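You operate a simulated robot arm through the tools that you are given. There is no shell and no other tool. Be economical: measure what you need, move in short steps, check, and stop when the job is done.

The job below is to be done with a simulated robot arm. You get a single attempt, and the scene is never put back.

TASK
Take the black bump stop and leave it on top of the white can. Push the small teal drawer shut. Take the black can and put it on the bench right of the vise. Take the grey canister on the bench right of the vise and put it away on the lower narrow shelf of the tall rack. The order is free. Set down upright: black can, grey canister.

Only the result counts: the job must be done as asked and must still hold three seconds after the hand-in. Knocking over, shifting, dropping, spilling or breaking anything else fails it.

THE ROBOT
A 7-joint arm with a two-finger parallel gripper on a trunk, on a base that drives. Base frame: it is fixed to the floor where the robot stands at the start and does not move with it; the origin is under the middle of the robot, x ahead of it, y to its left, z up; the surface under the hand at the start is at about z = 900. Lengths are in mm, angles in rad, forces in N, time in s.
With the tool pointing down near the work surface it reaches from about 260 to 600 mm from the robot's upright axis, wherever it stands. Its first joint turns from -2.897 to 2.897 rad. Places, roughly: bench right of the vise (36x25 cm) [-3340, 2060, 920]; black bump stop (5x5x4 cm) [500, 100, 900]; black can (7x7x11 cm) [-3300, 900, 1000]; grey canister (7x7x10 cm) [-3300, 2000, 1000]; lower narrow shelf of the tall rack [600, -1000, 500]; small teal drawer [600, 100, 900]; white can (7x7x11 cm) [400, 200, 1000]. Payload 3.4 kg.
Tool frame: the origin (TCP) lies between the finger pads and is the grasp point; the fingertips stand 30 mm ahead of it; z points along the fingers, y is the line along which they close. The gripper opens to 94 mm. The fingers are 28 mm wide and 10 mm thick; the gripper's body (50 by 96 mm) begins 55 mm behind the TCP.
Orientation is told as [roll, pitch, yaw] about the base's x, y, z axes, in that order, counted from this pose: with the fingers straight down and closing along the base's y, the tool's x points along the base's -x, its y along +y and its z along -z.

THE INTERFACE
- The arm moves only by the tool play_rows. Its argument "moves" is a list that holds one entry, the list of rows, each a list of 7 numbers: the shift along the base's x, y, z in m, then the turn, a rotation vector about the base's x, y, z in rad, then the opening, from 0 (shut) to 1 (fully open). In form: [[[x, y, z, wx, wy, wz, jaw], ...]]. A call has 1 to 12 rows; each row is the pose to reach, as a shift and turn from the pose commanded when the call began. A row lasts 0.2 s, in which the tool goes at most 50 mm and 0.15 rad; a call with a longer step from one row to the next is refused whole, and so is a gripper value outside its range. Where a pose cannot be reached the arm comes as near as it can. A force on the tool above 40 N (or 10 N above the force at the start of the call, whichever is more), or a blocked arm, ends the call early, and 0.2 s more pass. Each finger travels about 72 mm/s and halts on what it meets, pressing with about 21 N; the grip force reading is that of the motor and also rises with nothing between the fingers. The clock runs only during rows and for 0.2 s after the last one: add rows that repeat a pose to give the fingers time. It gives the time, the measured TCP pose, the force on the tool (base axes), the opening and the grip force at its end, in the units of the frame above (readings bear some noise), with the torque about the TCP (base axes, N m) and any sound that the robot's microphone picked up, and new pictures: "views" is both (left out), scene, wrist or none.
- Cameras (640 x 400 px; columns grow to the right, rows downward): "scene" is now at [16.5, 138.8, 1628.3]; the picture's right is [-0.17, -0.99, 0.00], its down [-0.74, 0.13, -0.66] and it looks along [0.65, -0.11, -0.75] (base axes); focal length 295 px, centre (320, 200). "wrist" rides on the gripper at [76, 14, -102] in the tool frame; the picture's right is [-0.18, 0.98, 0.00], its down [-0.75, -0.14, -0.64] and it looks along [-0.63, -0.12, 0.77] (tool axes); focal length 243 px, centre (320, 200). There is no depth. A picture from a camera that has moved, and an enlarged one, comes with that camera's place and axes in the base frame and with its lens.
- move_column(by): slides the trunk up (or, below 0, down) by that many mm; the arm and the scene camera ride with it, the base frame stays. It gives what a move gives, with no picture.
- steer(legs): drives the robot by 1 to 6 legs, each [ahead, left, turn to the left] in mm, mm and rad, along the robot's own axes; the way and the turn of a leg run together, so that a leg with both is an arc; at most 1500 mm and 3.142 rad a leg. The arm and the cameras ride along, it lands a little off, and it stops where it bumps. It gives what a move gives, and a new picture of the scene camera.
- head_to(pan, tilt): turns the head with the scene camera to pan (to the left, within 2.705 rad either way) and tilt (down, from -0.506 to 1.204), counted from straight ahead of the robot. It gives what a move gives, and a new picture of the scene camera.
- inspect(camera, box): a new picture of the part [left, top, right, bottom] of that camera's present view, enlarged. The clock stands still meanwhile.
- sign_off(): hands the job in; it is judged then, once.

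Work in short steps. Places have to be worked out from the pictures, the camera data and where the tool is seen: move nearer, look again, correct. Check each grasp and each placing, and mend what went wrong. You have 165 turns and 260 pictures in all, those below and enlarged ones among them. Open the gripper and draw the arm clear of the work before you hand the job in, unless the task says otherwise; then end with one line.

The tools are called after "Request:" as a command line: name --argument value ..., lists and objects as JSON in quotes. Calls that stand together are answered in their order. play_rows: Moves the arm, as the interface text tells. Its arguments: {"type":"object","properties":{"moves":{"type":"array","items":{"type":"array","items":{"type":"array","items":{"type":"number"}}}},"views":{"type":"string","enum":["both","scene","wrist","none"]}},"required":["moves"]} The other tools are called the same way: move_column (by) slides the trunk up or down; steer (legs) drives the base; head_to (pan, tilt) turns the head that bears the scene camera; inspect (camera, box) takes an enlarged picture of a part of a camera's view; sign_off () hands the job in.

At the start:

```text
time: 0.0
position: [408.1, 9.7, 1223.0]
orientation: [-0.001, 0.0, 0.0]
wrist_force: [-0.1, -0.2, 0.3]
moment: [0.0, -0.01, -0.02]
width: 93.9
finger_force: 0.0
trunk travel left (down, up): [-300.0, 86.0]
robot x, y, heading: [0.1, -1.0, 0.001]
head pan, tilt: [-0.173, 0.85]
```

scene: 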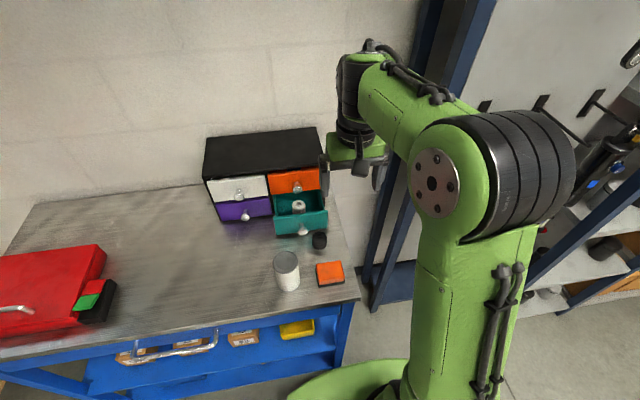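
wrist: 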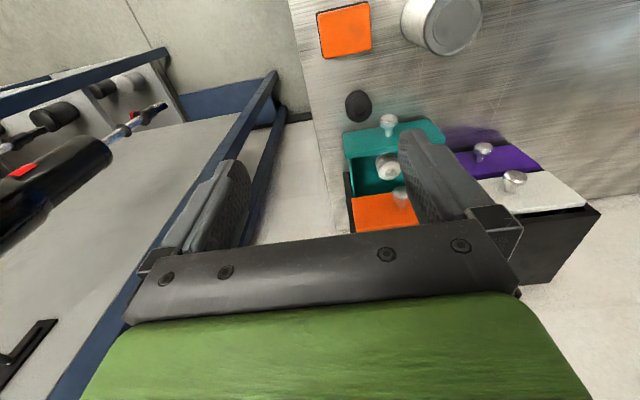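

I'll start with enlarged looks at the bump stop, drawer and white can.

Request:
inspect --camera "scene" --box '[190, 120, 370, 300]'

Request:
inspect --camera "wrist" --box '[300, 0, 620, 250]'

```text
2.22 times, centred on (280, 210) of scene
camera zoom: at [16.5, 138.8, 1628.3], right [-0.17, -0.99, 0.0], down [-0.74, 0.13, -0.66], along [0.65, -0.11, -0.75], focal length 655 px, centre (409, 178)
```

zoom: 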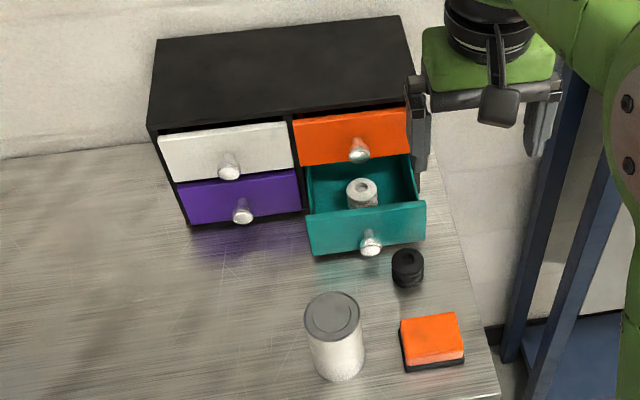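

```text
1.60 times, centred on (460, 125) of wrist
camera zoom: at [333.2, 23.7, 1325.5], right [0.18, 0.98, 0.0], down [0.75, -0.14, 0.64], along [0.63, -0.12, -0.77], focal length 388 px, centre (96, 320)
```

zoom: 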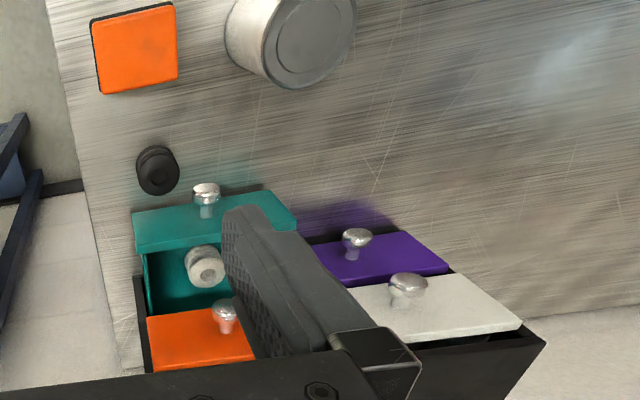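

Bump stop is at about (480, 61) and the white can axis at about (376, 160). I'll move above the bump stop with the jaw open and look again.

Request:
play_rows --moves '[[[0.012, 0.009, -0.03, 0, 0, 0, 1], [0.024, 0.017, -0.06, 0, 0, 0, 1], [0.036, 0.026, -0.09, 0, 0, 0, 1], [0.048, 0.034, -0.12, 0, 0, 0, 1], [0.06, 0.043, -0.15, 0, 0, 0, 1], [0.072, 0.051, -0.183, 0, 0, 0, 1], [0.072, 0.051, -0.183, 0, 0, 0, 1]]]'

```text
time: 1.6
position: [477.2, 58.8, 1041.2]
orientation: [-0.001, -0.001, 0.0]
wrist_force: [0.3, 0.2, 0.1]
moment: [0.02, 0.01, 0.03]
width: 94.2
finger_force: 0.1
trunk travel left (down, up): [-300.0, 86.0]
robot x, y, heading: [0.6, 1.9, 0.004]
head pan, tilt: [-0.173, 0.85]
camera scene: at [15.6, 138.6, 1628.3], right [-0.17, -0.99, 0.0], down [-0.74, 0.13, -0.66], along [0.65, -0.11, -0.75], focal length 295 px, centre (320, 200)
camera wrist: at [402.6, 75.3, 1144.2], right [0.18, 0.98, 0.0], down [0.75, -0.14, 0.64], along [0.63, -0.12, -0.77], focal length 243 px, centre (320, 200)
```

scene: 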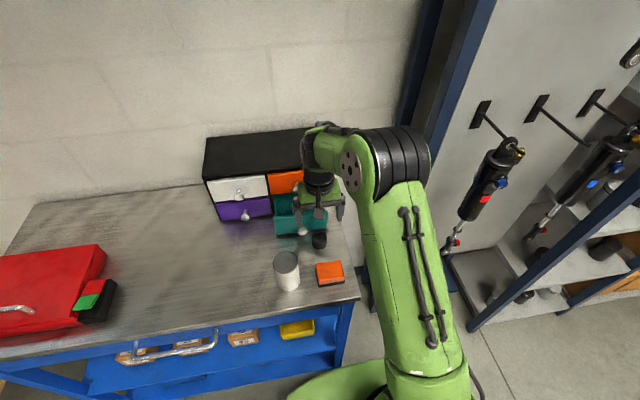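
wrist: 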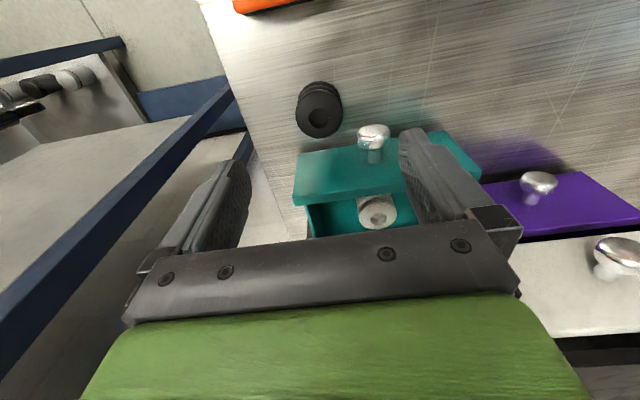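

Bump stop top reads about (476, 61). I'll narrow the jaw a bit to clear the knob, descend, and check before closing.

Request:
play_rows --moves '[[[-0.004, 0.001, -0.03, 0, 0, 0, 0.8], [-0.004, 0.001, -0.06, 0, 0, 0, 0.8], [-0.004, 0.001, -0.085, 0, 0, 0, 0.8], [-0.004, 0.001, -0.103, 0, 0, 0, 0.8], [-0.004, 0.001, -0.103, 0, 0, 0, 0.8]]]'

```text
time: 2.8
position: [475.2, 62.3, 934.9]
orientation: [0.001, 0.0, -0.001]
wrist_force: [0.0, -0.1, 1.4]
moment: [0.01, -0.01, -0.02]
width: 74.9
finger_force: 0.0
trunk travel left (down, up): [-300.0, 86.0]
robot x, y, heading: [1.4, -3.1, 0.001]
head pan, tilt: [-0.173, 0.85]
camera scene: at [16.2, 138.8, 1628.3], right [-0.17, -0.99, 0.0], down [-0.74, 0.13, -0.66], along [0.65, -0.11, -0.75], focal length 295 px, centre (320, 200)
camera wrist: at [400.0, 75.3, 1039.2], right [0.18, 0.98, 0.0], down [0.75, -0.14, 0.64], along [0.63, -0.12, -0.77], focal length 243 px, centre (320, 200)
```

scene: 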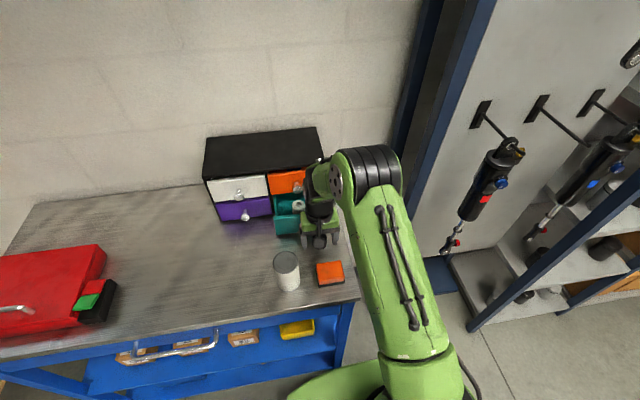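
wrist: 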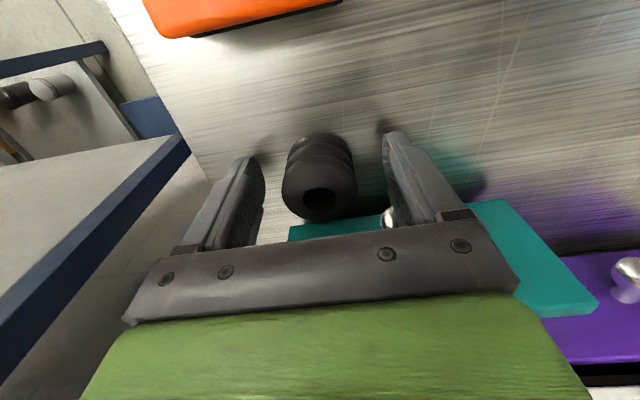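

The fingers straddle the bump stop and don't touch anything; I'll close.

Request:
play_rows --moves '[[[0, 0, 0, 0, 0, 0, 0.4], [0, 0, 0, 0, 0, 0, 0.2], [0, 0, 0, 0, 0, 0, 0.2], [0, 0, 0, 0, 0, 0, 0.2]]]' --views "wrist"

```text
time: 3.8
position: [474.7, 59.9, 937.2]
orientation: [0.0, 0.001, 0.001]
wrist_force: [0.4, 0.0, -0.4]
moment: [-0.02, 0.0, -0.05]
width: 41.8
finger_force: 21.0
trunk travel left (down, up): [-300.0, 86.0]
robot x, y, heading: [0.3, -0.2, -0.001]
head pan, tilt: [-0.173, 0.85]
camera wrist: at [400.2, 75.2, 1039.4], right [0.18, 0.98, 0.0], down [0.75, -0.14, 0.64], along [0.63, -0.12, -0.77], focal length 243 px, centre (320, 200)
```

wrist: 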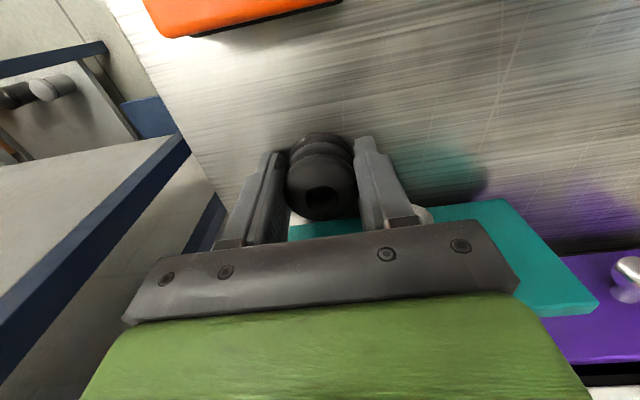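

Held at 42 mm. I'll lift straight up, then carry it toward the white can.

Request:
play_rows --moves '[[[0, 0, 0.02, 0, 0, 0, 0.2], [0, 0, 0.06, 0, 0, 0, 0.2], [0, 0, 0.105, 0, 0, 0, 0.2], [0, 0, 0.15, 0, 0, 0, 0.2], [0, 0, 0.18, 0, 0, 0, 0.2], [-0.025, 0.025, 0.18, 0, 0, 0, 0.2], [-0.05, 0.05, 0.18, 0, 0, 0, 0.2], [-0.075, 0.075, 0.18, 0, 0, 0, 0.2], [-0.099, 0.1, 0.18, 0, 0, 0, 0.2], [-0.099, 0.1, 0.18, 0, 0, 0, 0.2]]]'

```text
time: 6.0
position: [375.7, 158.9, 1116.7]
orientation: [0.0, 0.0, 0.001]
wrist_force: [0.1, 0.3, 0.0]
moment: [0.02, -0.01, 0.01]
width: 18.7
finger_force: 0.0
trunk travel left (down, up): [-300.0, 86.0]
robot x, y, heading: [-1.7, 2.5, 0.003]
head pan, tilt: [-0.173, 0.85]
camera scene: at [17.2, 138.3, 1628.3], right [-0.17, -0.99, 0.0], down [-0.74, 0.13, -0.66], along [0.65, -0.11, -0.75], focal length 295 px, centre (320, 200)
camera wrist: at [301.7, 174.5, 1219.1], right [0.18, 0.98, 0.0], down [0.75, -0.14, 0.64], along [0.63, -0.12, -0.77], focal length 243 px, centre (320, 200)
```

scene: 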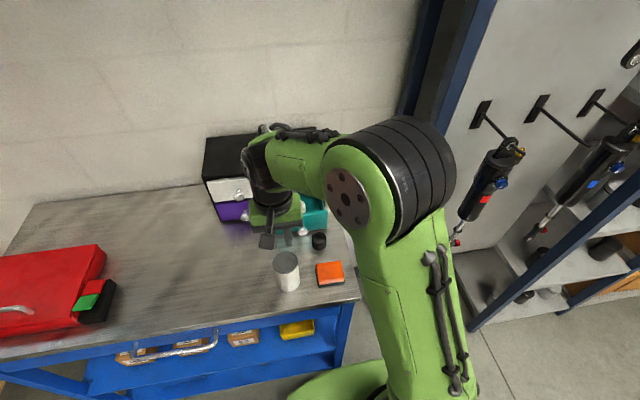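
wrist: 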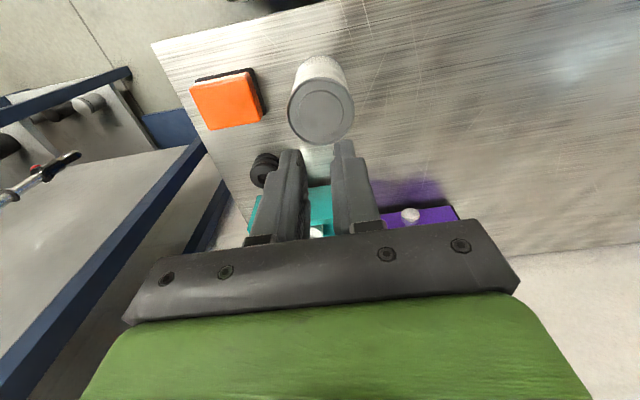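

The bump stop slipped out on the lift and seems to be where it stood. I'll look closely.

Request:
inspect --camera "scene" --box '[260, 200, 360, 300]'

Request:
inspect --camera "wrist" --box '[170, 40, 370, 240]'

```text
4.00 times, centred on (310, 250) of scene
camera zoom: at [17.2, 138.3, 1628.3], right [-0.17, -0.99, 0.0], down [-0.74, 0.13, -0.66], along [0.65, -0.11, -0.75], focal length 1179 px, centre (360, 0)
```

zoom: 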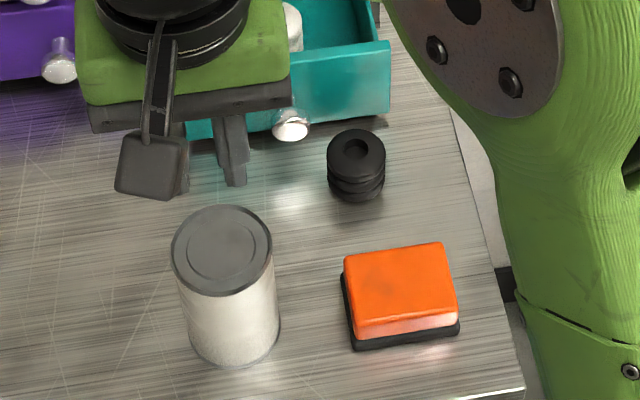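

```text
2.00 times, centred on (270, 140) of wrist
camera zoom: at [301.7, 174.5, 1219.1], right [0.18, 0.98, 0.0], down [0.75, -0.14, 0.64], along [0.63, -0.12, -0.77], focal length 485 px, centre (420, 320)
```

zoom: 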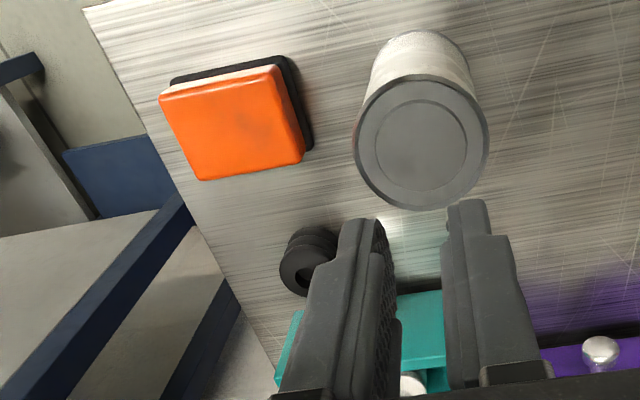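

It's upright at (475, 63). I'll return over it and descend lower this time for a grip below the tapered top ring.

Request:
play_rows --moves '[[[0.025, -0.025, 0, 0, 0, 0, 0.5], [0.05, -0.05, 0, 0, 0, 0, 0.8], [0.075, -0.075, 0, 0, 0, 0, 0.8], [0.1, -0.097, 0, 0, 0, 0, 0.8], [0.1, -0.097, -0.045, 0, 0, 0, 0.8], [0.1, -0.097, -0.09, 0, 0, 0, 0.8], [0.1, -0.097, -0.135, 0, 0, 0, 0.8], [0.1, -0.097, -0.17, 0, 0, 0, 0.8], [0.1, -0.097, -0.18, 0, 0, 0, 0.8], [0.1, -0.097, -0.184, 0, 0, 0, 0.8], [0.1, -0.097, -0.184, 0, 0, 0, 0.8]]]' --views "wrist"

```text
time: 8.4
position: [474.7, 63.3, 931.4]
orientation: [0.0, 0.0, -0.001]
wrist_force: [0.6, 0.7, -0.1]
moment: [-0.03, 0.0, 0.03]
width: 75.1
finger_force: 0.0
trunk travel left (down, up): [-300.0, 86.0]
robot x, y, heading: [-0.7, 1.5, 0.001]
head pan, tilt: [-0.173, 0.85]
camera wrist: at [401.5, 77.5, 1034.7], right [0.18, 0.98, 0.0], down [0.75, -0.14, 0.64], along [0.63, -0.12, -0.77], focal length 243 px, centre (320, 200)
```

wrist: 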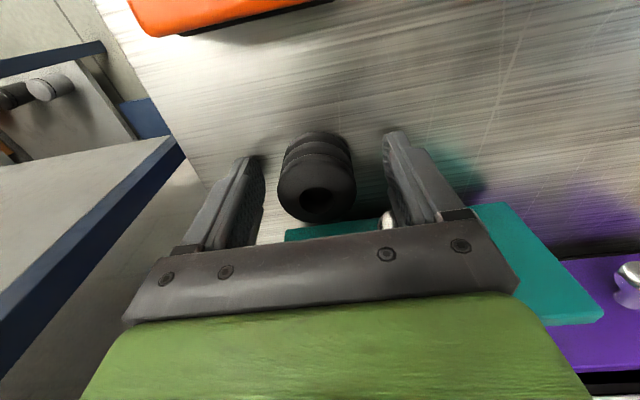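

No contact yet. I'll go down a few more millimetres and watch the force.

Request:
play_rows --moves '[[[0, 0, -0.002, 0, 0, 0, 0.8], [0, 0, -0.004, 0, 0, 0, 0.8], [0, 0, -0.006, 0, 0, 0, 0.8], [0, 0, -0.008, 0, 0, 0, 0.8], [0, 0, -0.008, 0, 0, 0, 0.8]]]' --views "none"

```text
time: 9.3
position: [476.1, 63.8, 929.4]
orientation: [0.0, -0.006, 0.0]
wrist_force: [-10.9, -1.9, 19.8]
moment: [-0.25, 0.6, 0.02]
width: 74.6
finger_force: 0.0
trunk travel left (down, up): [-300.0, 86.0]
robot x, y, heading: [0.1, -1.6, -0.003]
head pan, tilt: [-0.173, 0.85]
stopped in row 4: the force on the tool passed its limit at 43 N (the readings are from after the stop); the commanded pose is now the measured one
```

Bench surface is at about z = 899. I'll back off 2 mm, close, then lift a little to check.

Request:
play_rows --moves '[[[0, 0, 0.002, 0, 0, 0, 0.8], [0, 0, 0.002, 0, 0, 0, 0.4], [0, 0, 0.002, 0, 0, 0, 0.0], [0, 0, 0.002, 0, 0, 0, 0.0], [0, 0, 0.002, 0, 0, 0, 0.0], [0, 0, 0.002, 0, 0, 0, 0.0]]]' --views "none"

Request:
play_rows --moves '[[[0, 0, 0.01, 0, 0, 0, 0], [0, 0, 0.02, 0, 0, 0, 0], [0, 0, 0.03, 0, 0, 0, 0], [0, 0, 0.04, 0, 0, 0, 0]]]' --views "wrist"

```text
time: 10.7
position: [480.4, 63.5, 930.2]
orientation: [0.001, -0.008, 0.001]
wrist_force: [1.3, -1.1, 2.5]
moment: [0.03, -0.14, -0.03]
width: 41.3
finger_force: 21.1
trunk travel left (down, up): [-300.0, 86.0]
robot x, y, heading: [4.2, 2.2, 0.002]
head pan, tilt: [-0.173, 0.85]
```

```text
time: 11.7
position: [480.0, 62.3, 970.8]
orientation: [-0.001, -0.008, 0.0]
wrist_force: [0.2, -0.1, 0.0]
moment: [0.0, -0.01, 0.02]
width: 41.3
finger_force: 21.0
trunk travel left (down, up): [-300.0, 86.0]
robot x, y, heading: [0.3, 0.9, -0.004]
head pan, tilt: [-0.173, 0.85]
camera wrist: at [404.0, 78.0, 1073.2], right [0.18, 0.98, 0.0], down [0.75, -0.14, 0.65], along [0.64, -0.12, -0.76], focal length 243 px, centre (320, 200)
```

wrist: 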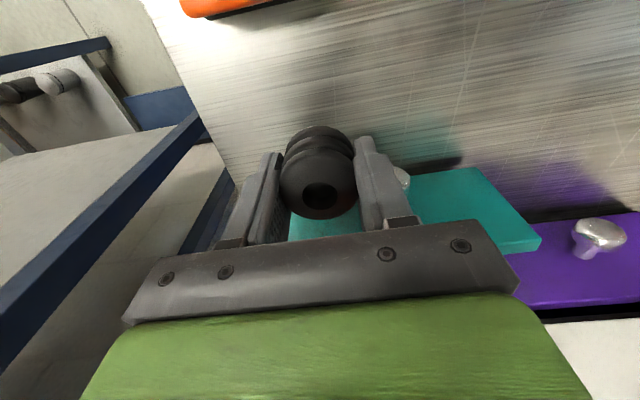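

It's riding with the gripper now. I'll keep lifting, more slowly.

Request:
play_rows --moves '[[[0, 0, 0.012, 0, 0, 0, 0], [0, 0, 0.027, 0, 0, 0, 0], [0, 0, 0.042, 0, 0, 0, 0], [0, 0, 0.057, 0, 0, 0, 0], [0, 0, 0.072, 0, 0, 0, 0], [0, 0, 0.087, 0, 0, 0, 0], [0, 0, 0.102, 0, 0, 0, 0], [0, 0, 0.117, 0, 0, 0, 0], [0, 0, 0.132, 0, 0, 0, 0]]]' --views "wrist"

```text
time: 13.7
position: [478.9, 62.6, 1100.8]
orientation: [0.0, -0.007, -0.002]
wrist_force: [-0.1, 0.1, -0.2]
moment: [-0.01, -0.03, 0.0]
width: 41.2
finger_force: 20.9
trunk travel left (down, up): [-300.0, 86.0]
robot x, y, heading: [1.3, -1.0, 0.001]
head pan, tilt: [-0.173, 0.85]
camera wrist: at [403.7, 77.3, 1205.0], right [0.18, 0.98, 0.0], down [0.75, -0.14, 0.65], along [0.64, -0.12, -0.76], focal length 243 px, centre (320, 200)
```

wrist: 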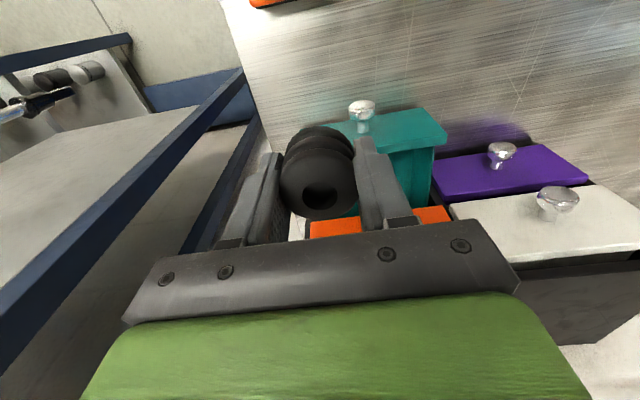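

Firm hold. I'll carry it slowly over the white can's axis.

Request:
play_rows --moves '[[[-0.01, 0.01, 0.0, 0, 0, 0, 0], [-0.025, 0.024, 0.0, 0, 0, 0, 0], [-0.04, 0.038, 0.0, 0, 0, 0, 0], [-0.055, 0.052, 0.0, 0, 0, 0, 0], [-0.07, 0.066, 0.0, 0, 0, 0, 0], [-0.085, 0.08, 0.0, 0, 0, 0, 0], [-0.097, 0.092, 0.0, 0, 0, 0, 0], [-0.102, 0.098, 0.0, 0, 0, 0, 0], [-0.102, 0.098, 0.0, 0, 0, 0, 0]]]'

Request:
inspect --camera "scene" --box '[230, 190, 350, 310]'

```text
time: 15.7
position: [376.9, 159.9, 1101.0]
orientation: [-0.001, -0.006, 0.0]
wrist_force: [-0.2, 0.4, 1.1]
moment: [0.02, 0.0, -0.02]
width: 41.2
finger_force: 20.8
trunk travel left (down, up): [-300.0, 86.0]
robot x, y, heading: [0.9, -2.5, -0.001]
head pan, tilt: [-0.173, 0.85]
camera scene: at [16.5, 138.8, 1628.3], right [-0.17, -0.99, 0.0], down [-0.74, 0.13, -0.66], along [0.65, -0.11, -0.75], focal length 295 px, centre (320, 200)
camera wrist: at [300.9, 175.6, 1203.5], right [0.18, 0.98, 0.0], down [0.75, -0.14, 0.65], along [0.64, -0.12, -0.76], focal length 243 px, centre (320, 200)
```

scene: 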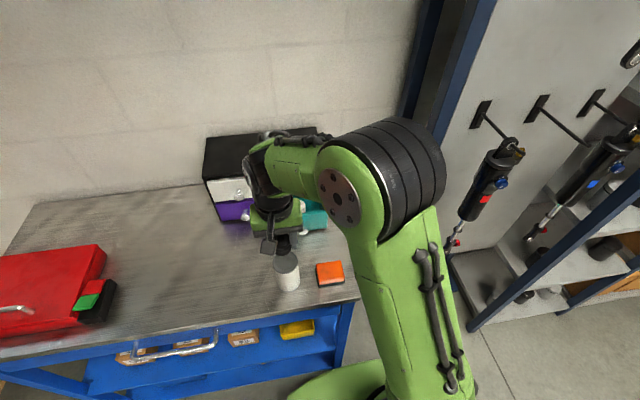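
wrist: 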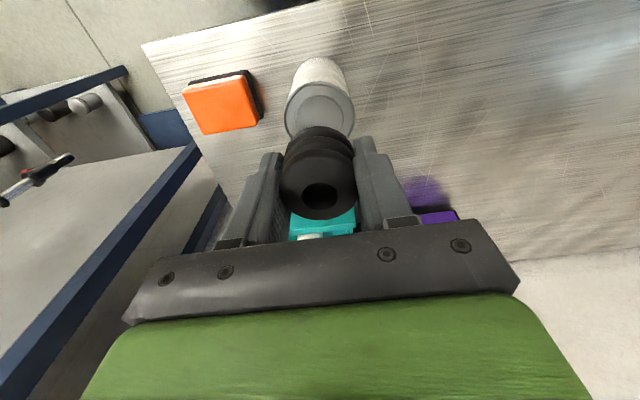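

```text
3.33 times, centred on (290, 250) of scene
camera zoom: at [16.5, 138.8, 1628.3], right [-0.17, -0.99, 0.0], down [-0.74, 0.13, -0.66], along [0.65, -0.11, -0.75], focal length 982 px, centre (420, 33)
```

zoom: 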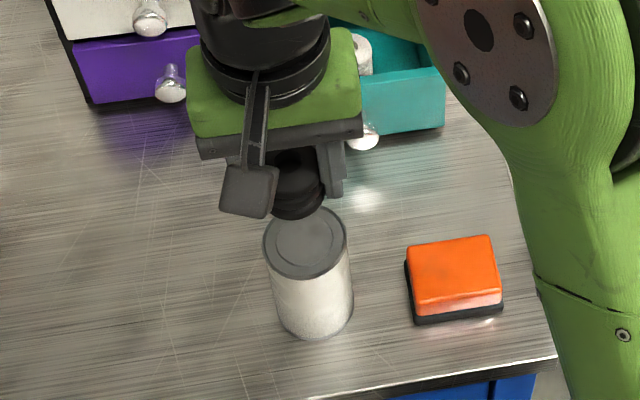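

The can's axis is at (375, 161), so alignment is good. I'll lower to just above the top and then creep down until contact.

Request:
play_rows --moves '[[[-0.001, 0.001, -0.015, 0, 0, 0, 0], [-0.001, 0.001, -0.03, 0, 0, 0, 0], [-0.001, 0.001, -0.042, 0, 0, 0, 0], [-0.001, 0.001, -0.05, 0, 0, 0, 0], [-0.001, 0.001, -0.054, 0, 0, 0, 0], [-0.001, 0.001, -0.054, 0, 0, 0, 0]]]'

Request:
inspect --camera "scene" --box '[230, 190, 350, 310]'

```text
time: 17.1
position: [375.7, 161.9, 1047.9]
orientation: [-0.001, -0.006, 0.001]
wrist_force: [0.1, 0.5, -0.1]
moment: [0.05, -0.01, -0.01]
width: 41.1
finger_force: 21.0
trunk travel left (down, up): [-300.0, 86.0]
robot x, y, heading: [3.5, 1.4, -0.006]
head pan, tilt: [-0.173, 0.85]
camera scene: at [16.4, 138.9, 1628.3], right [-0.17, -0.99, 0.0], down [-0.74, 0.13, -0.66], along [0.65, -0.11, -0.75], focal length 295 px, centre (320, 200)
camera wrist: at [300.1, 177.6, 1150.8], right [0.18, 0.98, 0.0], down [0.75, -0.14, 0.65], along [0.64, -0.12, -0.76], focal length 243 px, centre (320, 200)
```

scene: 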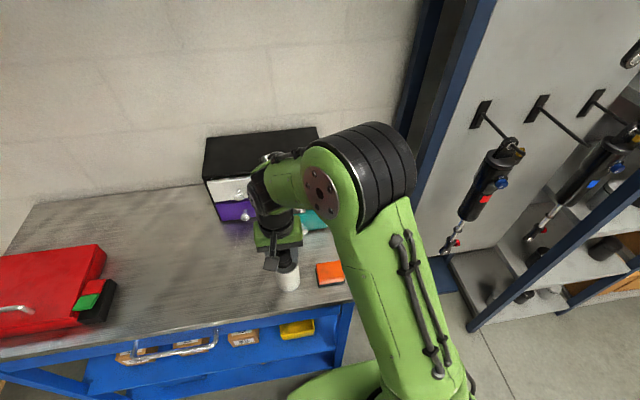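
wrist: 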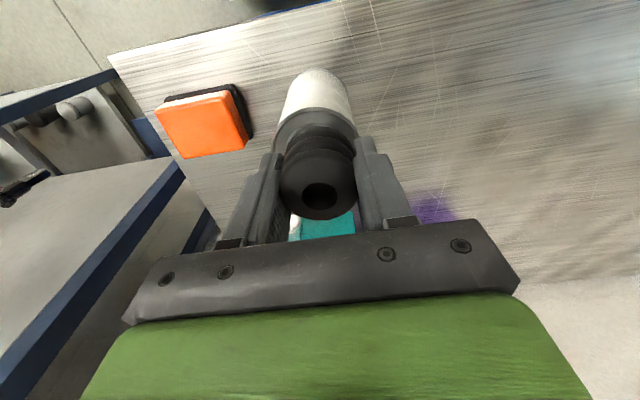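

```text
3.33 times, centred on (290, 250) of scene
camera zoom: at [16.4, 138.9, 1628.3], right [-0.17, -0.99, 0.0], down [-0.74, 0.13, -0.66], along [0.65, -0.11, -0.75], focal length 982 px, centre (420, 33)
```

zoom: 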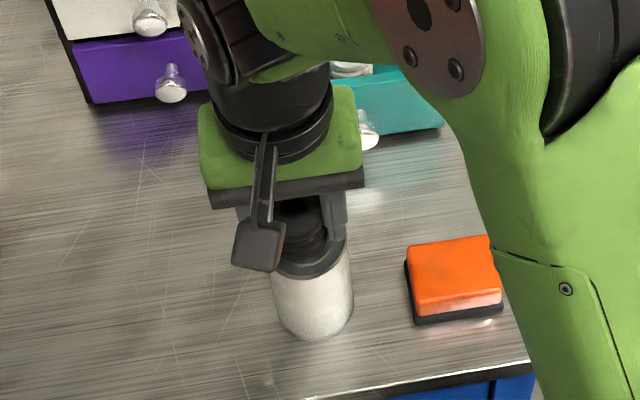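

Centred and close to the top. I'll creep down for contact.

Request:
play_rows --moves '[[[0, 0, -0.0015, 0, 0, 0, 0], [0, 0, -0.003, 0, 0, 0, 0], [0, 0, -0.0045, 0, 0, 0, 0], [0, 0, -0.006, 0, 0, 0, 0], [0, 0, -0.006, 0, 0, 0, 0]]]' --views "none"

```text
time: 18.3
position: [375.9, 162.2, 1042.2]
orientation: [-0.001, -0.006, 0.002]
wrist_force: [0.2, 0.7, -1.4]
moment: [0.0, -0.01, -0.05]
width: 41.2
finger_force: 21.0
trunk travel left (down, up): [-300.0, 86.0]
robot x, y, heading: [-1.7, 0.1, 0.001]
head pan, tilt: [-0.173, 0.85]
```

Request:
play_rows --moves '[[[0, 0, -0.001, 0, 0, 0, 0], [0, 0, -0.002, 0, 0, 0, 0], [0, 0, -0.003, 0, 0, 0, 0], [0, 0, -0.003, 0, 0, 0, 0]]]' --views "wrist"

```text
time: 19.3
position: [375.9, 163.0, 1038.3]
orientation: [0.0, -0.007, 0.0]
wrist_force: [0.2, 1.0, -0.6]
moment: [-0.02, 0.02, 0.01]
width: 40.9
finger_force: 21.1
trunk travel left (down, up): [-300.0, 86.0]
robot x, y, heading: [-1.9, 3.8, -0.001]
head pan, tilt: [-0.173, 0.85]
camera wrist: at [300.5, 177.3, 1141.2], right [0.18, 0.98, 0.0], down [0.75, -0.14, 0.65], along [0.64, -0.12, -0.76], focal length 243 px, centre (320, 200)
```

wrist: 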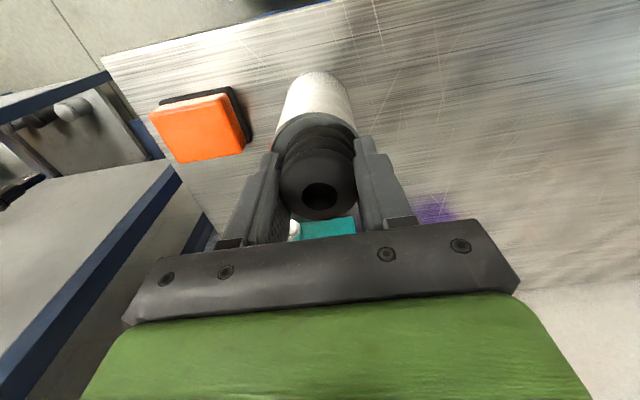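

Still no contact; I'll creep further.

Request:
play_rows --moves '[[[0, 0, -0.001, 0, 0, 0, 0], [0, 0, -0.002, 0, 0, 0, 0], [0, 0, -0.003, 0, 0, 0, 0], [0, 0, -0.003, 0, 0, 0, 0]]]' --views "none"

```text
time: 20.3
position: [376.0, 161.4, 1034.3]
orientation: [-0.001, -0.006, 0.0]
wrist_force: [-0.4, 0.1, -0.1]
moment: [-0.02, 0.04, 0.01]
width: 41.1
finger_force: 20.8
trunk travel left (down, up): [-300.0, 86.0]
robot x, y, heading: [1.6, -1.3, -0.003]
head pan, tilt: [-0.173, 0.85]
```

Request:
play_rows --moves '[[[0, 0, -0.001, 0, 0, 0, 0], [0, 0, -0.002, 0, 0, 0, 0], [0, 0, -0.003, 0, 0, 0, 0], [0, 0, -0.003, 0, 0, 0, 0]]]' --views "wrist"

Request:
inspect --camera "wrist" --box '[240, 60, 400, 220]'

```text
time: 21.3
position: [374.9, 161.6, 1034.8]
orientation: [0.002, -0.013, 0.001]
wrist_force: [2.1, 0.5, 29.8]
moment: [-0.11, 0.28, 0.02]
width: 41.0
finger_force: 21.2
trunk travel left (down, up): [-300.0, 86.0]
robot x, y, heading: [0.2, 0.9, 0.0]
head pan, tilt: [-0.173, 0.85]
camera wrist: at [299.5, 176.6, 1136.9], right [0.18, 0.98, 0.0], down [0.75, -0.14, 0.65], along [0.64, -0.12, -0.76], focal length 243 px, centre (320, 200)
```

wrist: 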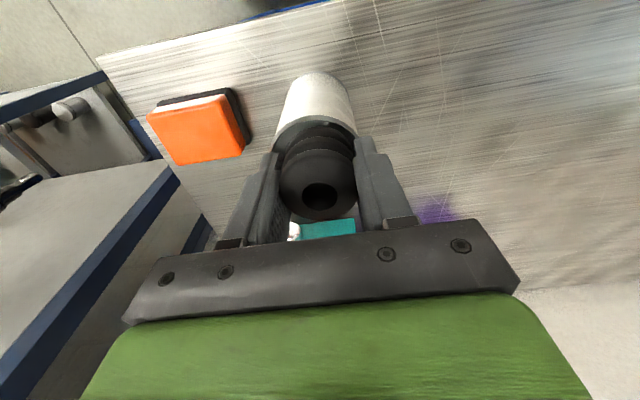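

```text
2.50 times, centred on (320, 140) of wrist
camera zoom: at [299.5, 176.6, 1136.9], right [0.18, 0.98, 0.0], down [0.75, -0.14, 0.65], along [0.64, -0.12, -0.76], focal length 606 px, centre (320, 350)
```

zoom: 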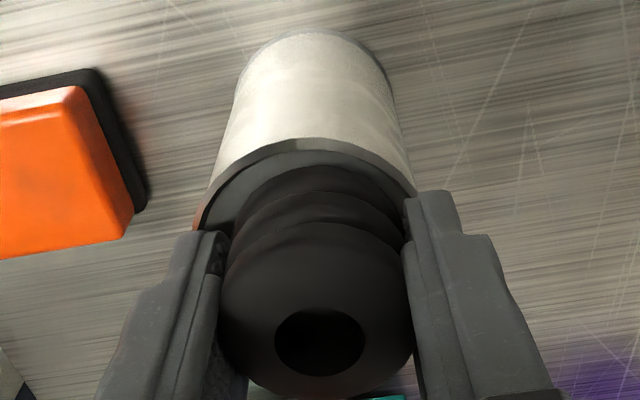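

In contact with 30 N. I'll unload about 2 mm, open, then rise.

Request:
play_rows --moves '[[[0, 0, 0.001, 0, 0, 0, 0], [0, 0, 0.002, 0, 0, 0, 0], [0, 0, 0.002, 0, 0, 0, 0.5], [0, 0, 0.002, 0, 0, 0, 0.7], [0, 0, 0.002, 0, 0, 0, 0.8], [0, 0, 0.002, 0, 0, 0, 0.8]]]' --views "wrist"

```text
time: 22.7
position: [375.3, 161.2, 1035.1]
orientation: [0.001, -0.008, -0.001]
wrist_force: [-0.5, 0.0, 16.3]
moment: [-0.59, 0.06, -0.03]
width: 74.9
finger_force: 0.0
trunk travel left (down, up): [-300.0, 86.0]
robot x, y, heading: [-0.2, -3.1, 0.003]
head pan, tilt: [-0.173, 0.85]
camera wrist: at [299.2, 176.8, 1136.9], right [0.18, 0.98, 0.0], down [0.75, -0.14, 0.65], along [0.64, -0.12, -0.76], focal length 243 px, centre (320, 200)
```

wrist: 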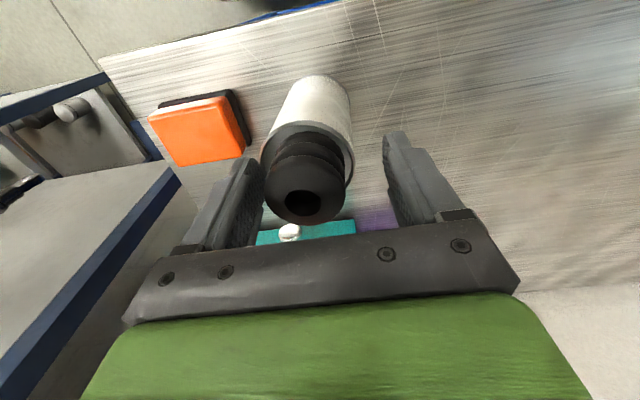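

A finger still presses on the can's rim on the −y side. I'll rise gently and look.

Request:
play_rows --moves '[[[0, 0, 0.002, 0, 0, 0, 0.8], [0, 0, 0.004, 0, 0, 0, 0.8], [0, 0, 0.006, 0, 0, 0, 0.8], [0, 0, 0.006, 0, 0, 0, 0.8]]]'

Request:
inspect --camera "wrist" --box '[220, 60, 420, 260]'

Request:
inspect --camera "scene" --box '[230, 190, 350, 310]'

```text
time: 23.7
position: [375.2, 161.9, 1040.9]
orientation: [-0.001, -0.007, 0.0]
wrist_force: [0.3, 0.0, 0.4]
moment: [0.0, 0.0, -0.02]
width: 75.2
finger_force: 0.0
trunk travel left (down, up): [-300.0, 86.0]
robot x, y, heading: [0.5, 3.4, 0.003]
head pan, tilt: [-0.173, 0.85]
camera scene: at [16.4, 138.9, 1628.3], right [-0.17, -0.99, 0.0], down [-0.74, 0.13, -0.66], along [0.65, -0.11, -0.75], focal length 295 px, centre (320, 200)
camera wrist: at [300.4, 177.0, 1143.1], right [0.18, 0.98, 0.0], down [0.75, -0.14, 0.65], along [0.64, -0.12, -0.76], focal length 243 px, centre (320, 200)
```

scene: 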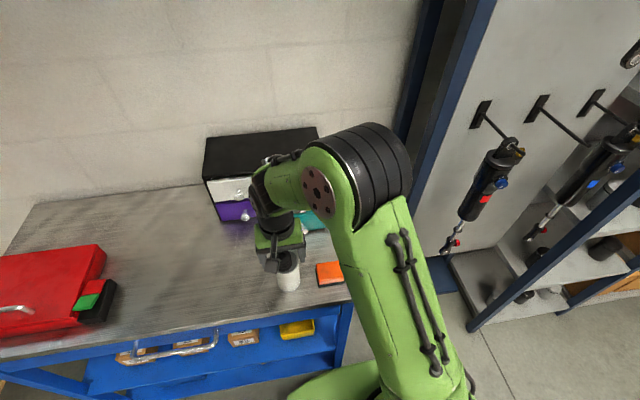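
wrist: 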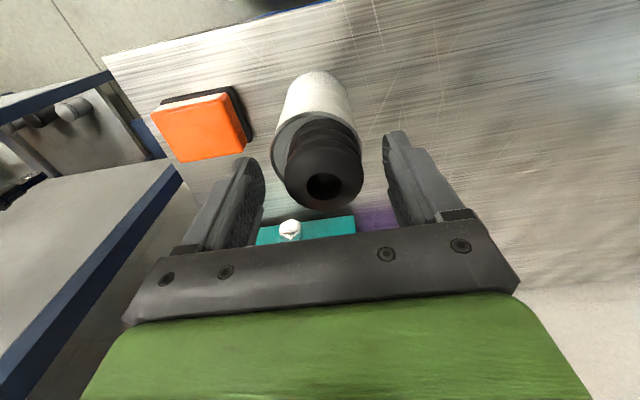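

```text
2.00 times, centred on (320, 160) of wrist
camera zoom: at [300.4, 177.0, 1143.1], right [0.18, 0.98, 0.0], down [0.75, -0.14, 0.65], along [0.64, -0.12, -0.76], focal length 485 px, centre (320, 280)
```

zoom: 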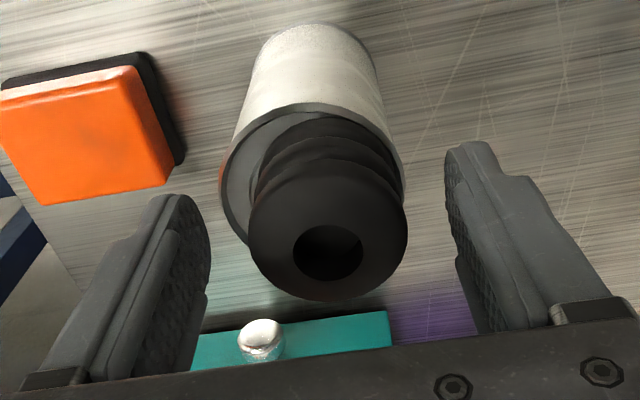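

```text
3.33 times, centred on (290, 250) of scene
camera zoom: at [16.4, 138.9, 1628.3], right [-0.17, -0.99, 0.0], down [-0.74, 0.13, -0.66], along [0.65, -0.11, -0.75], focal length 982 px, centre (420, 33)
```

zoom: 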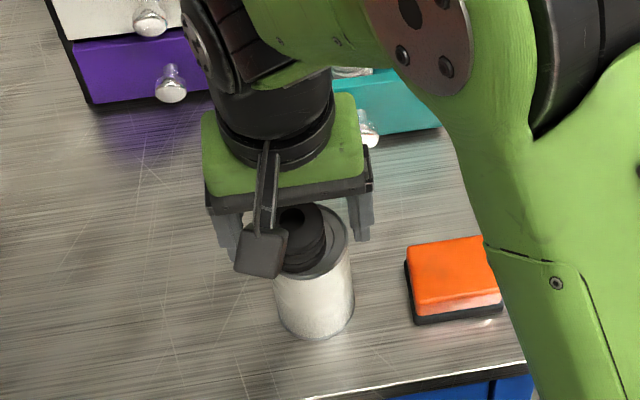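

The can rocked back upright with the bump stop on top, a little off centre but well supported. I'll rise clear and check.

Request:
play_rows --moves '[[[0, 0, 0.02, 0, 0, 0, 0.85], [0, 0, 0.05, 0, 0, 0, 0.85], [0, 0, 0.08, 0, 0, 0, 0.85], [0.03, -0.03, 0.11, 0, 0, 0, 0.85], [0.06, -0.06, 0.11, 0, 0, 0, 0.5], [0.06, -0.09, 0.11, 0, 0, 0, 0.2], [0.06, -0.09, 0.11, 0, 0, 0, 0]]]'

Request:
inspect --camera "scene" --box '[230, 190, 350, 310]'

```text
refused: row 4 steps farther than a row can; nothing moved
```

```text
3.33 times, centred on (290, 250) of scene
camera zoom: at [16.4, 138.9, 1628.3], right [-0.17, -0.99, 0.0], down [-0.74, 0.13, -0.66], along [0.65, -0.11, -0.75], focal length 982 px, centre (420, 33)
```

zoom: 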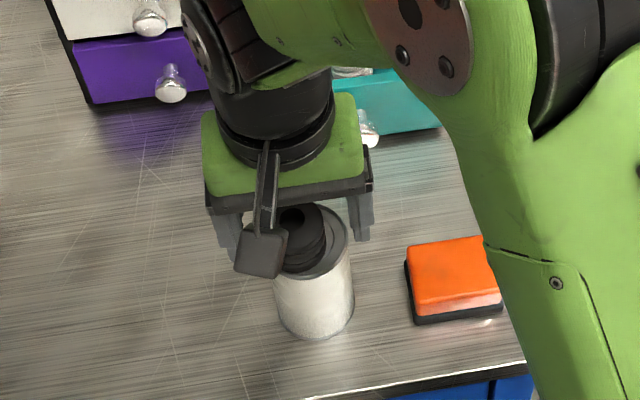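

A step was too long; I'll retry with shorter ones.

Request:
play_rows --moves '[[[0, 0, 0.02, 0, 0, 0, 0.85], [0, 0, 0.05, 0, 0, 0, 0.85], [0, 0, 0.08, 0, 0, 0, 0.85], [0, 0, 0.11, 0, 0, 0, 0.85], [0.03, -0.03, 0.11, 0, 0, 0, 0.5], [0.06, -0.06, 0.11, 0, 0, 0, 0.2], [0.06, -0.09, 0.11, 0, 0, 0, 0], [0.06, -0.09, 0.11, 0, 0, 0, 0]]]'

Request:
inspect --camera "scene" --box '[230, 190, 350, 310]'

```text
time: 25.5
position: [436.2, 73.1, 1150.7]
orientation: [0.001, -0.007, 0.002]
wrist_force: [-0.3, 0.7, -0.1]
moment: [0.0, 0.03, 0.0]
width: 0.0
finger_force: 21.7
trunk travel left (down, up): [-300.0, 86.0]
robot x, y, heading: [-0.1, -1.8, -0.002]
head pan, tilt: [-0.173, 0.85]
camera scene: at [17.0, 139.7, 1628.2], right [-0.17, -0.99, 0.0], down [-0.74, 0.13, -0.66], along [0.65, -0.11, -0.75], focal length 295 px, centre (320, 200)
camera wrist: at [359.5, 88.9, 1253.2], right [0.18, 0.98, 0.0], down [0.75, -0.14, 0.65], along [0.64, -0.12, -0.76], focal length 243 px, centre (320, 200)
```

scene: 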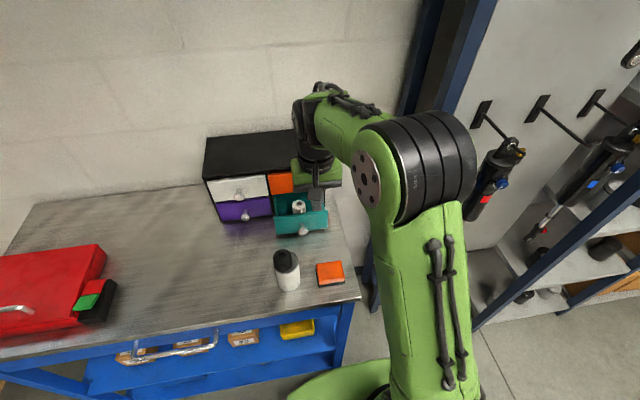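
wrist: 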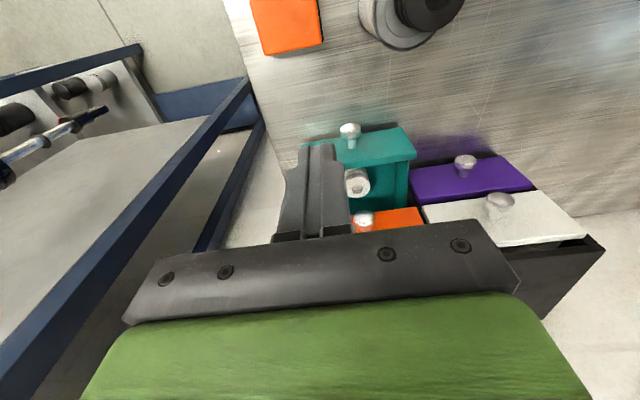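

```text
3.33 times, centred on (290, 250) of scene
camera zoom: at [17.0, 139.7, 1628.2], right [-0.17, -0.99, 0.0], down [-0.74, 0.13, -0.66], along [0.65, -0.11, -0.75], focal length 982 px, centre (420, 33)
```

zoom: 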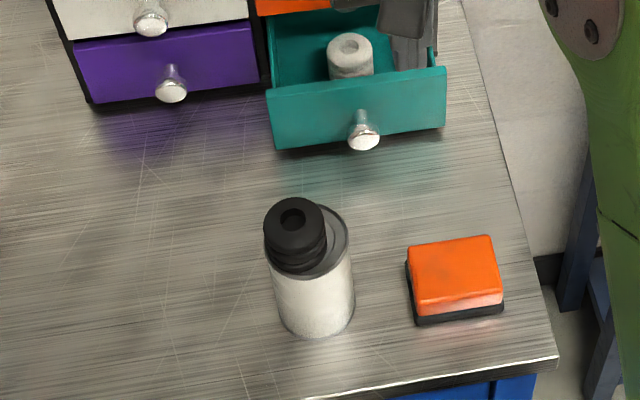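

The bump stop rests upright on the can, about 8 mm off its axis. Next is the drawer: front plate at x ≈ 528, y 33–183, closed at about x ≈ 610. I'll tilt the closed gripper forward and go in front of the plate beside the knob at y = 70.

Request:
play_rows --moves '[[[0.008, -0.001, -0.01, 0, -0.15, 0, 0], [0.016, -0.002, -0.02, 0, -0.3, 0, 0], [0.024, -0.003, -0.03, 0, -0.45, 0, 0], [0.032, -0.003, -0.04, 0, -0.6, 0, 0], [0.032, -0.003, -0.08, 0, -0.6, 0, 0], [0.032, -0.003, -0.12, 0, -0.6, 0, 0], [0.032, -0.003, -0.155, 0, -0.6, 0, 0], [0.032, -0.003, -0.182, 0, -0.6, 0, 0], [0.032, -0.003, -0.182, 0, -0.6, 0, 0]]]'

Request:
inspect --camera "scene" --box '[230, 150, 350, 270]'

```text
time: 27.5
position: [465.0, 69.7, 969.3]
orientation: [0.0, -0.607, 0.0]
wrist_force: [0.0, 0.1, 0.0]
moment: [0.03, 0.0, -0.03]
width: 0.0
finger_force: 20.8
trunk travel left (down, up): [-300.0, 86.0]
robot x, y, heading: [-1.2, -2.7, 0.003]
head pan, tilt: [-0.173, 0.85]
camera scene: at [15.9, 138.8, 1628.3], right [-0.17, -0.99, 0.0], down [-0.74, 0.13, -0.66], along [0.65, -0.11, -0.75], focal length 295 px, centre (320, 200)
camera wrist: at [344.5, 84.8, 1010.6], right [0.15, 0.98, 0.1], down [0.25, -0.14, 0.96], along [0.96, -0.12, -0.27], focal length 243 px, centre (320, 200)
```

scene: 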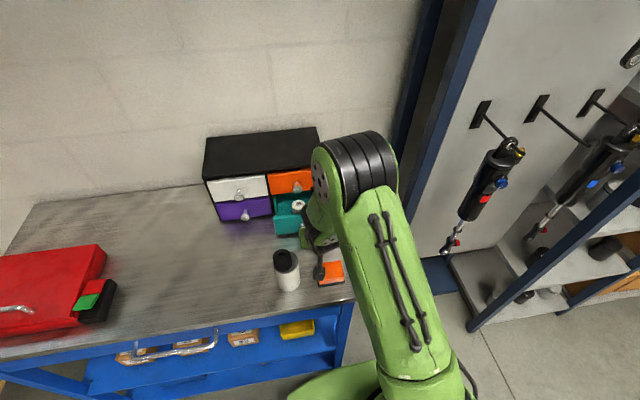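
wrist: 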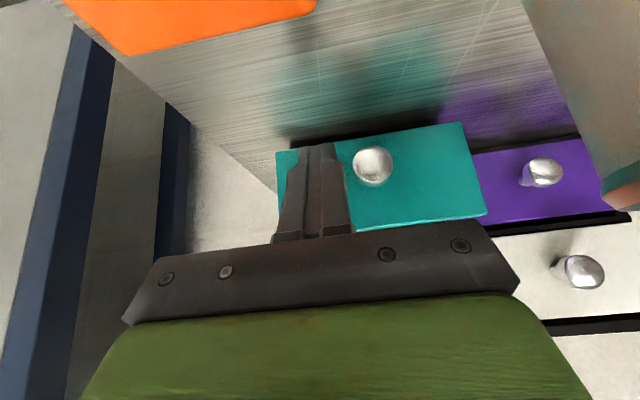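

```text
3.33 times, centred on (290, 210) of scene
camera zoom: at [15.9, 138.8, 1628.3], right [-0.17, -0.99, 0.0], down [-0.74, 0.13, -0.66], along [0.65, -0.11, -0.75], focal length 982 px, centre (420, 167)
```

zoom: 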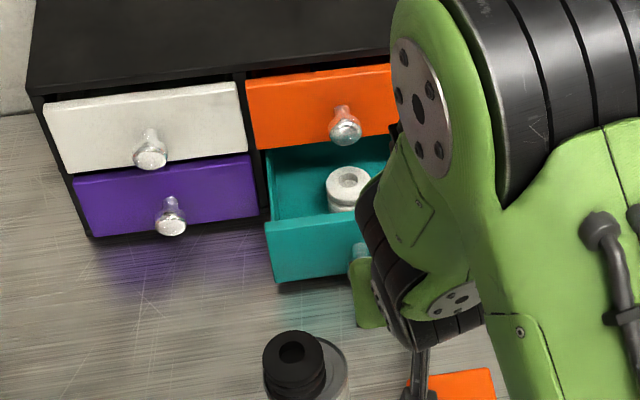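

The fingers line up with the plate, left of the knob. I'll push forward along +x.

Request:
play_rows --moves '[[[0.012, 0, 0, 0, 0, 0, 0], [0.024, 0, 0, 0, 0, 0, 0], [0.034, 0, 0, 0, 0, 0, 0], [0.044, 0, 0, 0, 0, 0, 0], [0.054, 0, 0, 0, 0, 0, 0], [0.064, 0, 0, 0, 0, 0, 0], [0.074, 0, 0, 0, 0, 0, 0], [0.084, 0, 0, 0, 0, 0, 0], [0.094, 0, 0, 0, 0, 0, 0], [0.1, 0, 0, 0, 0, 0, 0]]]'

```text
time: 29.7
position: [568.4, 69.9, 969.2]
orientation: [0.0, -0.605, -0.001]
wrist_force: [-0.8, 0.0, -0.1]
moment: [0.02, 0.0, 0.0]
width: 0.0
finger_force: 21.5
trunk travel left (down, up): [-300.0, 86.0]
robot x, y, heading: [1.0, 0.5, 0.007]
head pan, tilt: [-0.173, 0.85]
camera scene: at [16.5, 138.9, 1628.3], right [-0.17, -0.99, 0.0], down [-0.74, 0.13, -0.66], along [0.65, -0.11, -0.75], focal length 295 px, centre (320, 200)
camera wrist: at [448.9, 84.8, 1011.1], right [0.15, 0.98, 0.1], down [0.25, -0.14, 0.96], along [0.96, -0.12, -0.27], focal length 243 px, centre (320, 200)
```

scene: 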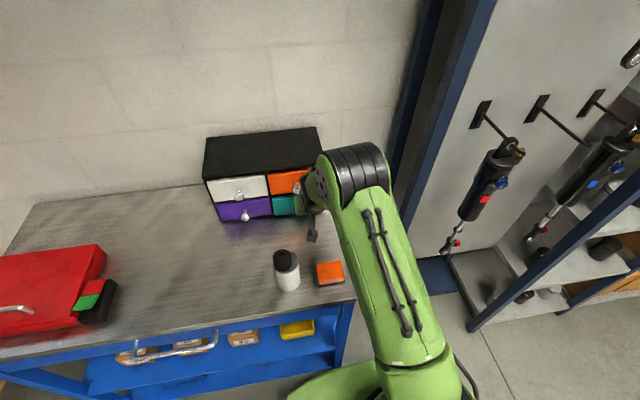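
wrist: 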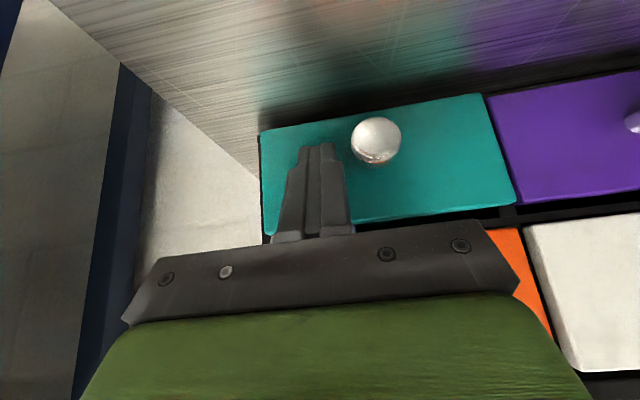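

Drawer is moving freely and is nearly closed. I'll keep pushing until it stops.

Request:
play_rows --moves '[[[0.004, 0, 0, 0, 0, 0, 0], [0.008, 0, 0, 0, 0, 0, 0], [0.012, 0, 0, 0, 0, 0, 0], [0.016, 0, 0, 0, 0, 0, 0], [0.02, 0, 0, 0, 0, 0, 0], [0.024, 0, 0, 0, 0, 0, 0], [0.028, 0, 0, 0, 0, 0, 0]]]'

```text
time: 30.9
position: [577.3, 70.1, 966.2]
orientation: [0.0, -0.59, 0.004]
wrist_force: [-24.7, 0.5, 12.6]
moment: [0.06, 0.59, -0.03]
width: 0.2
finger_force: 21.8
trunk travel left (down, up): [-300.0, 86.0]
robot x, y, heading: [-0.5, 1.2, -0.001]
head pan, tilt: [-0.173, 0.85]
stopped in row 5: the force on the tool passed its limit at 44 N (the readings are from after the stop); the commanded pose is now the measured one
camera scene: at [9.3, 138.2, 1628.5], right [-0.17, -0.99, 0.0], down [-0.74, 0.13, -0.66], along [0.65, -0.11, -0.75], focal length 295 px, centre (320, 200)
camera wrist: at [457.9, 85.0, 1009.9], right [0.15, 0.98, 0.1], down [0.27, -0.14, 0.95], along [0.95, -0.11, -0.29], focal length 243 px, centre (320, 200)
```

scene: 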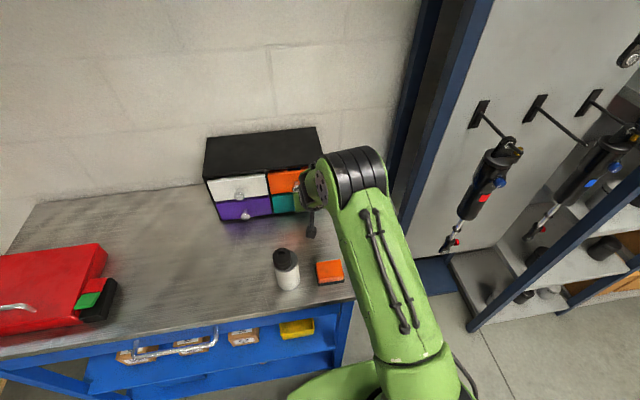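
wrist: 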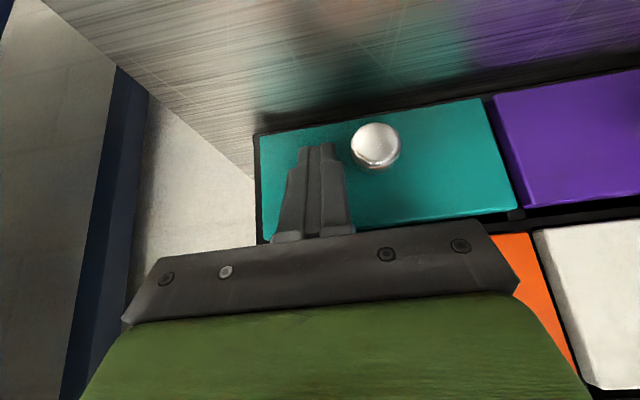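

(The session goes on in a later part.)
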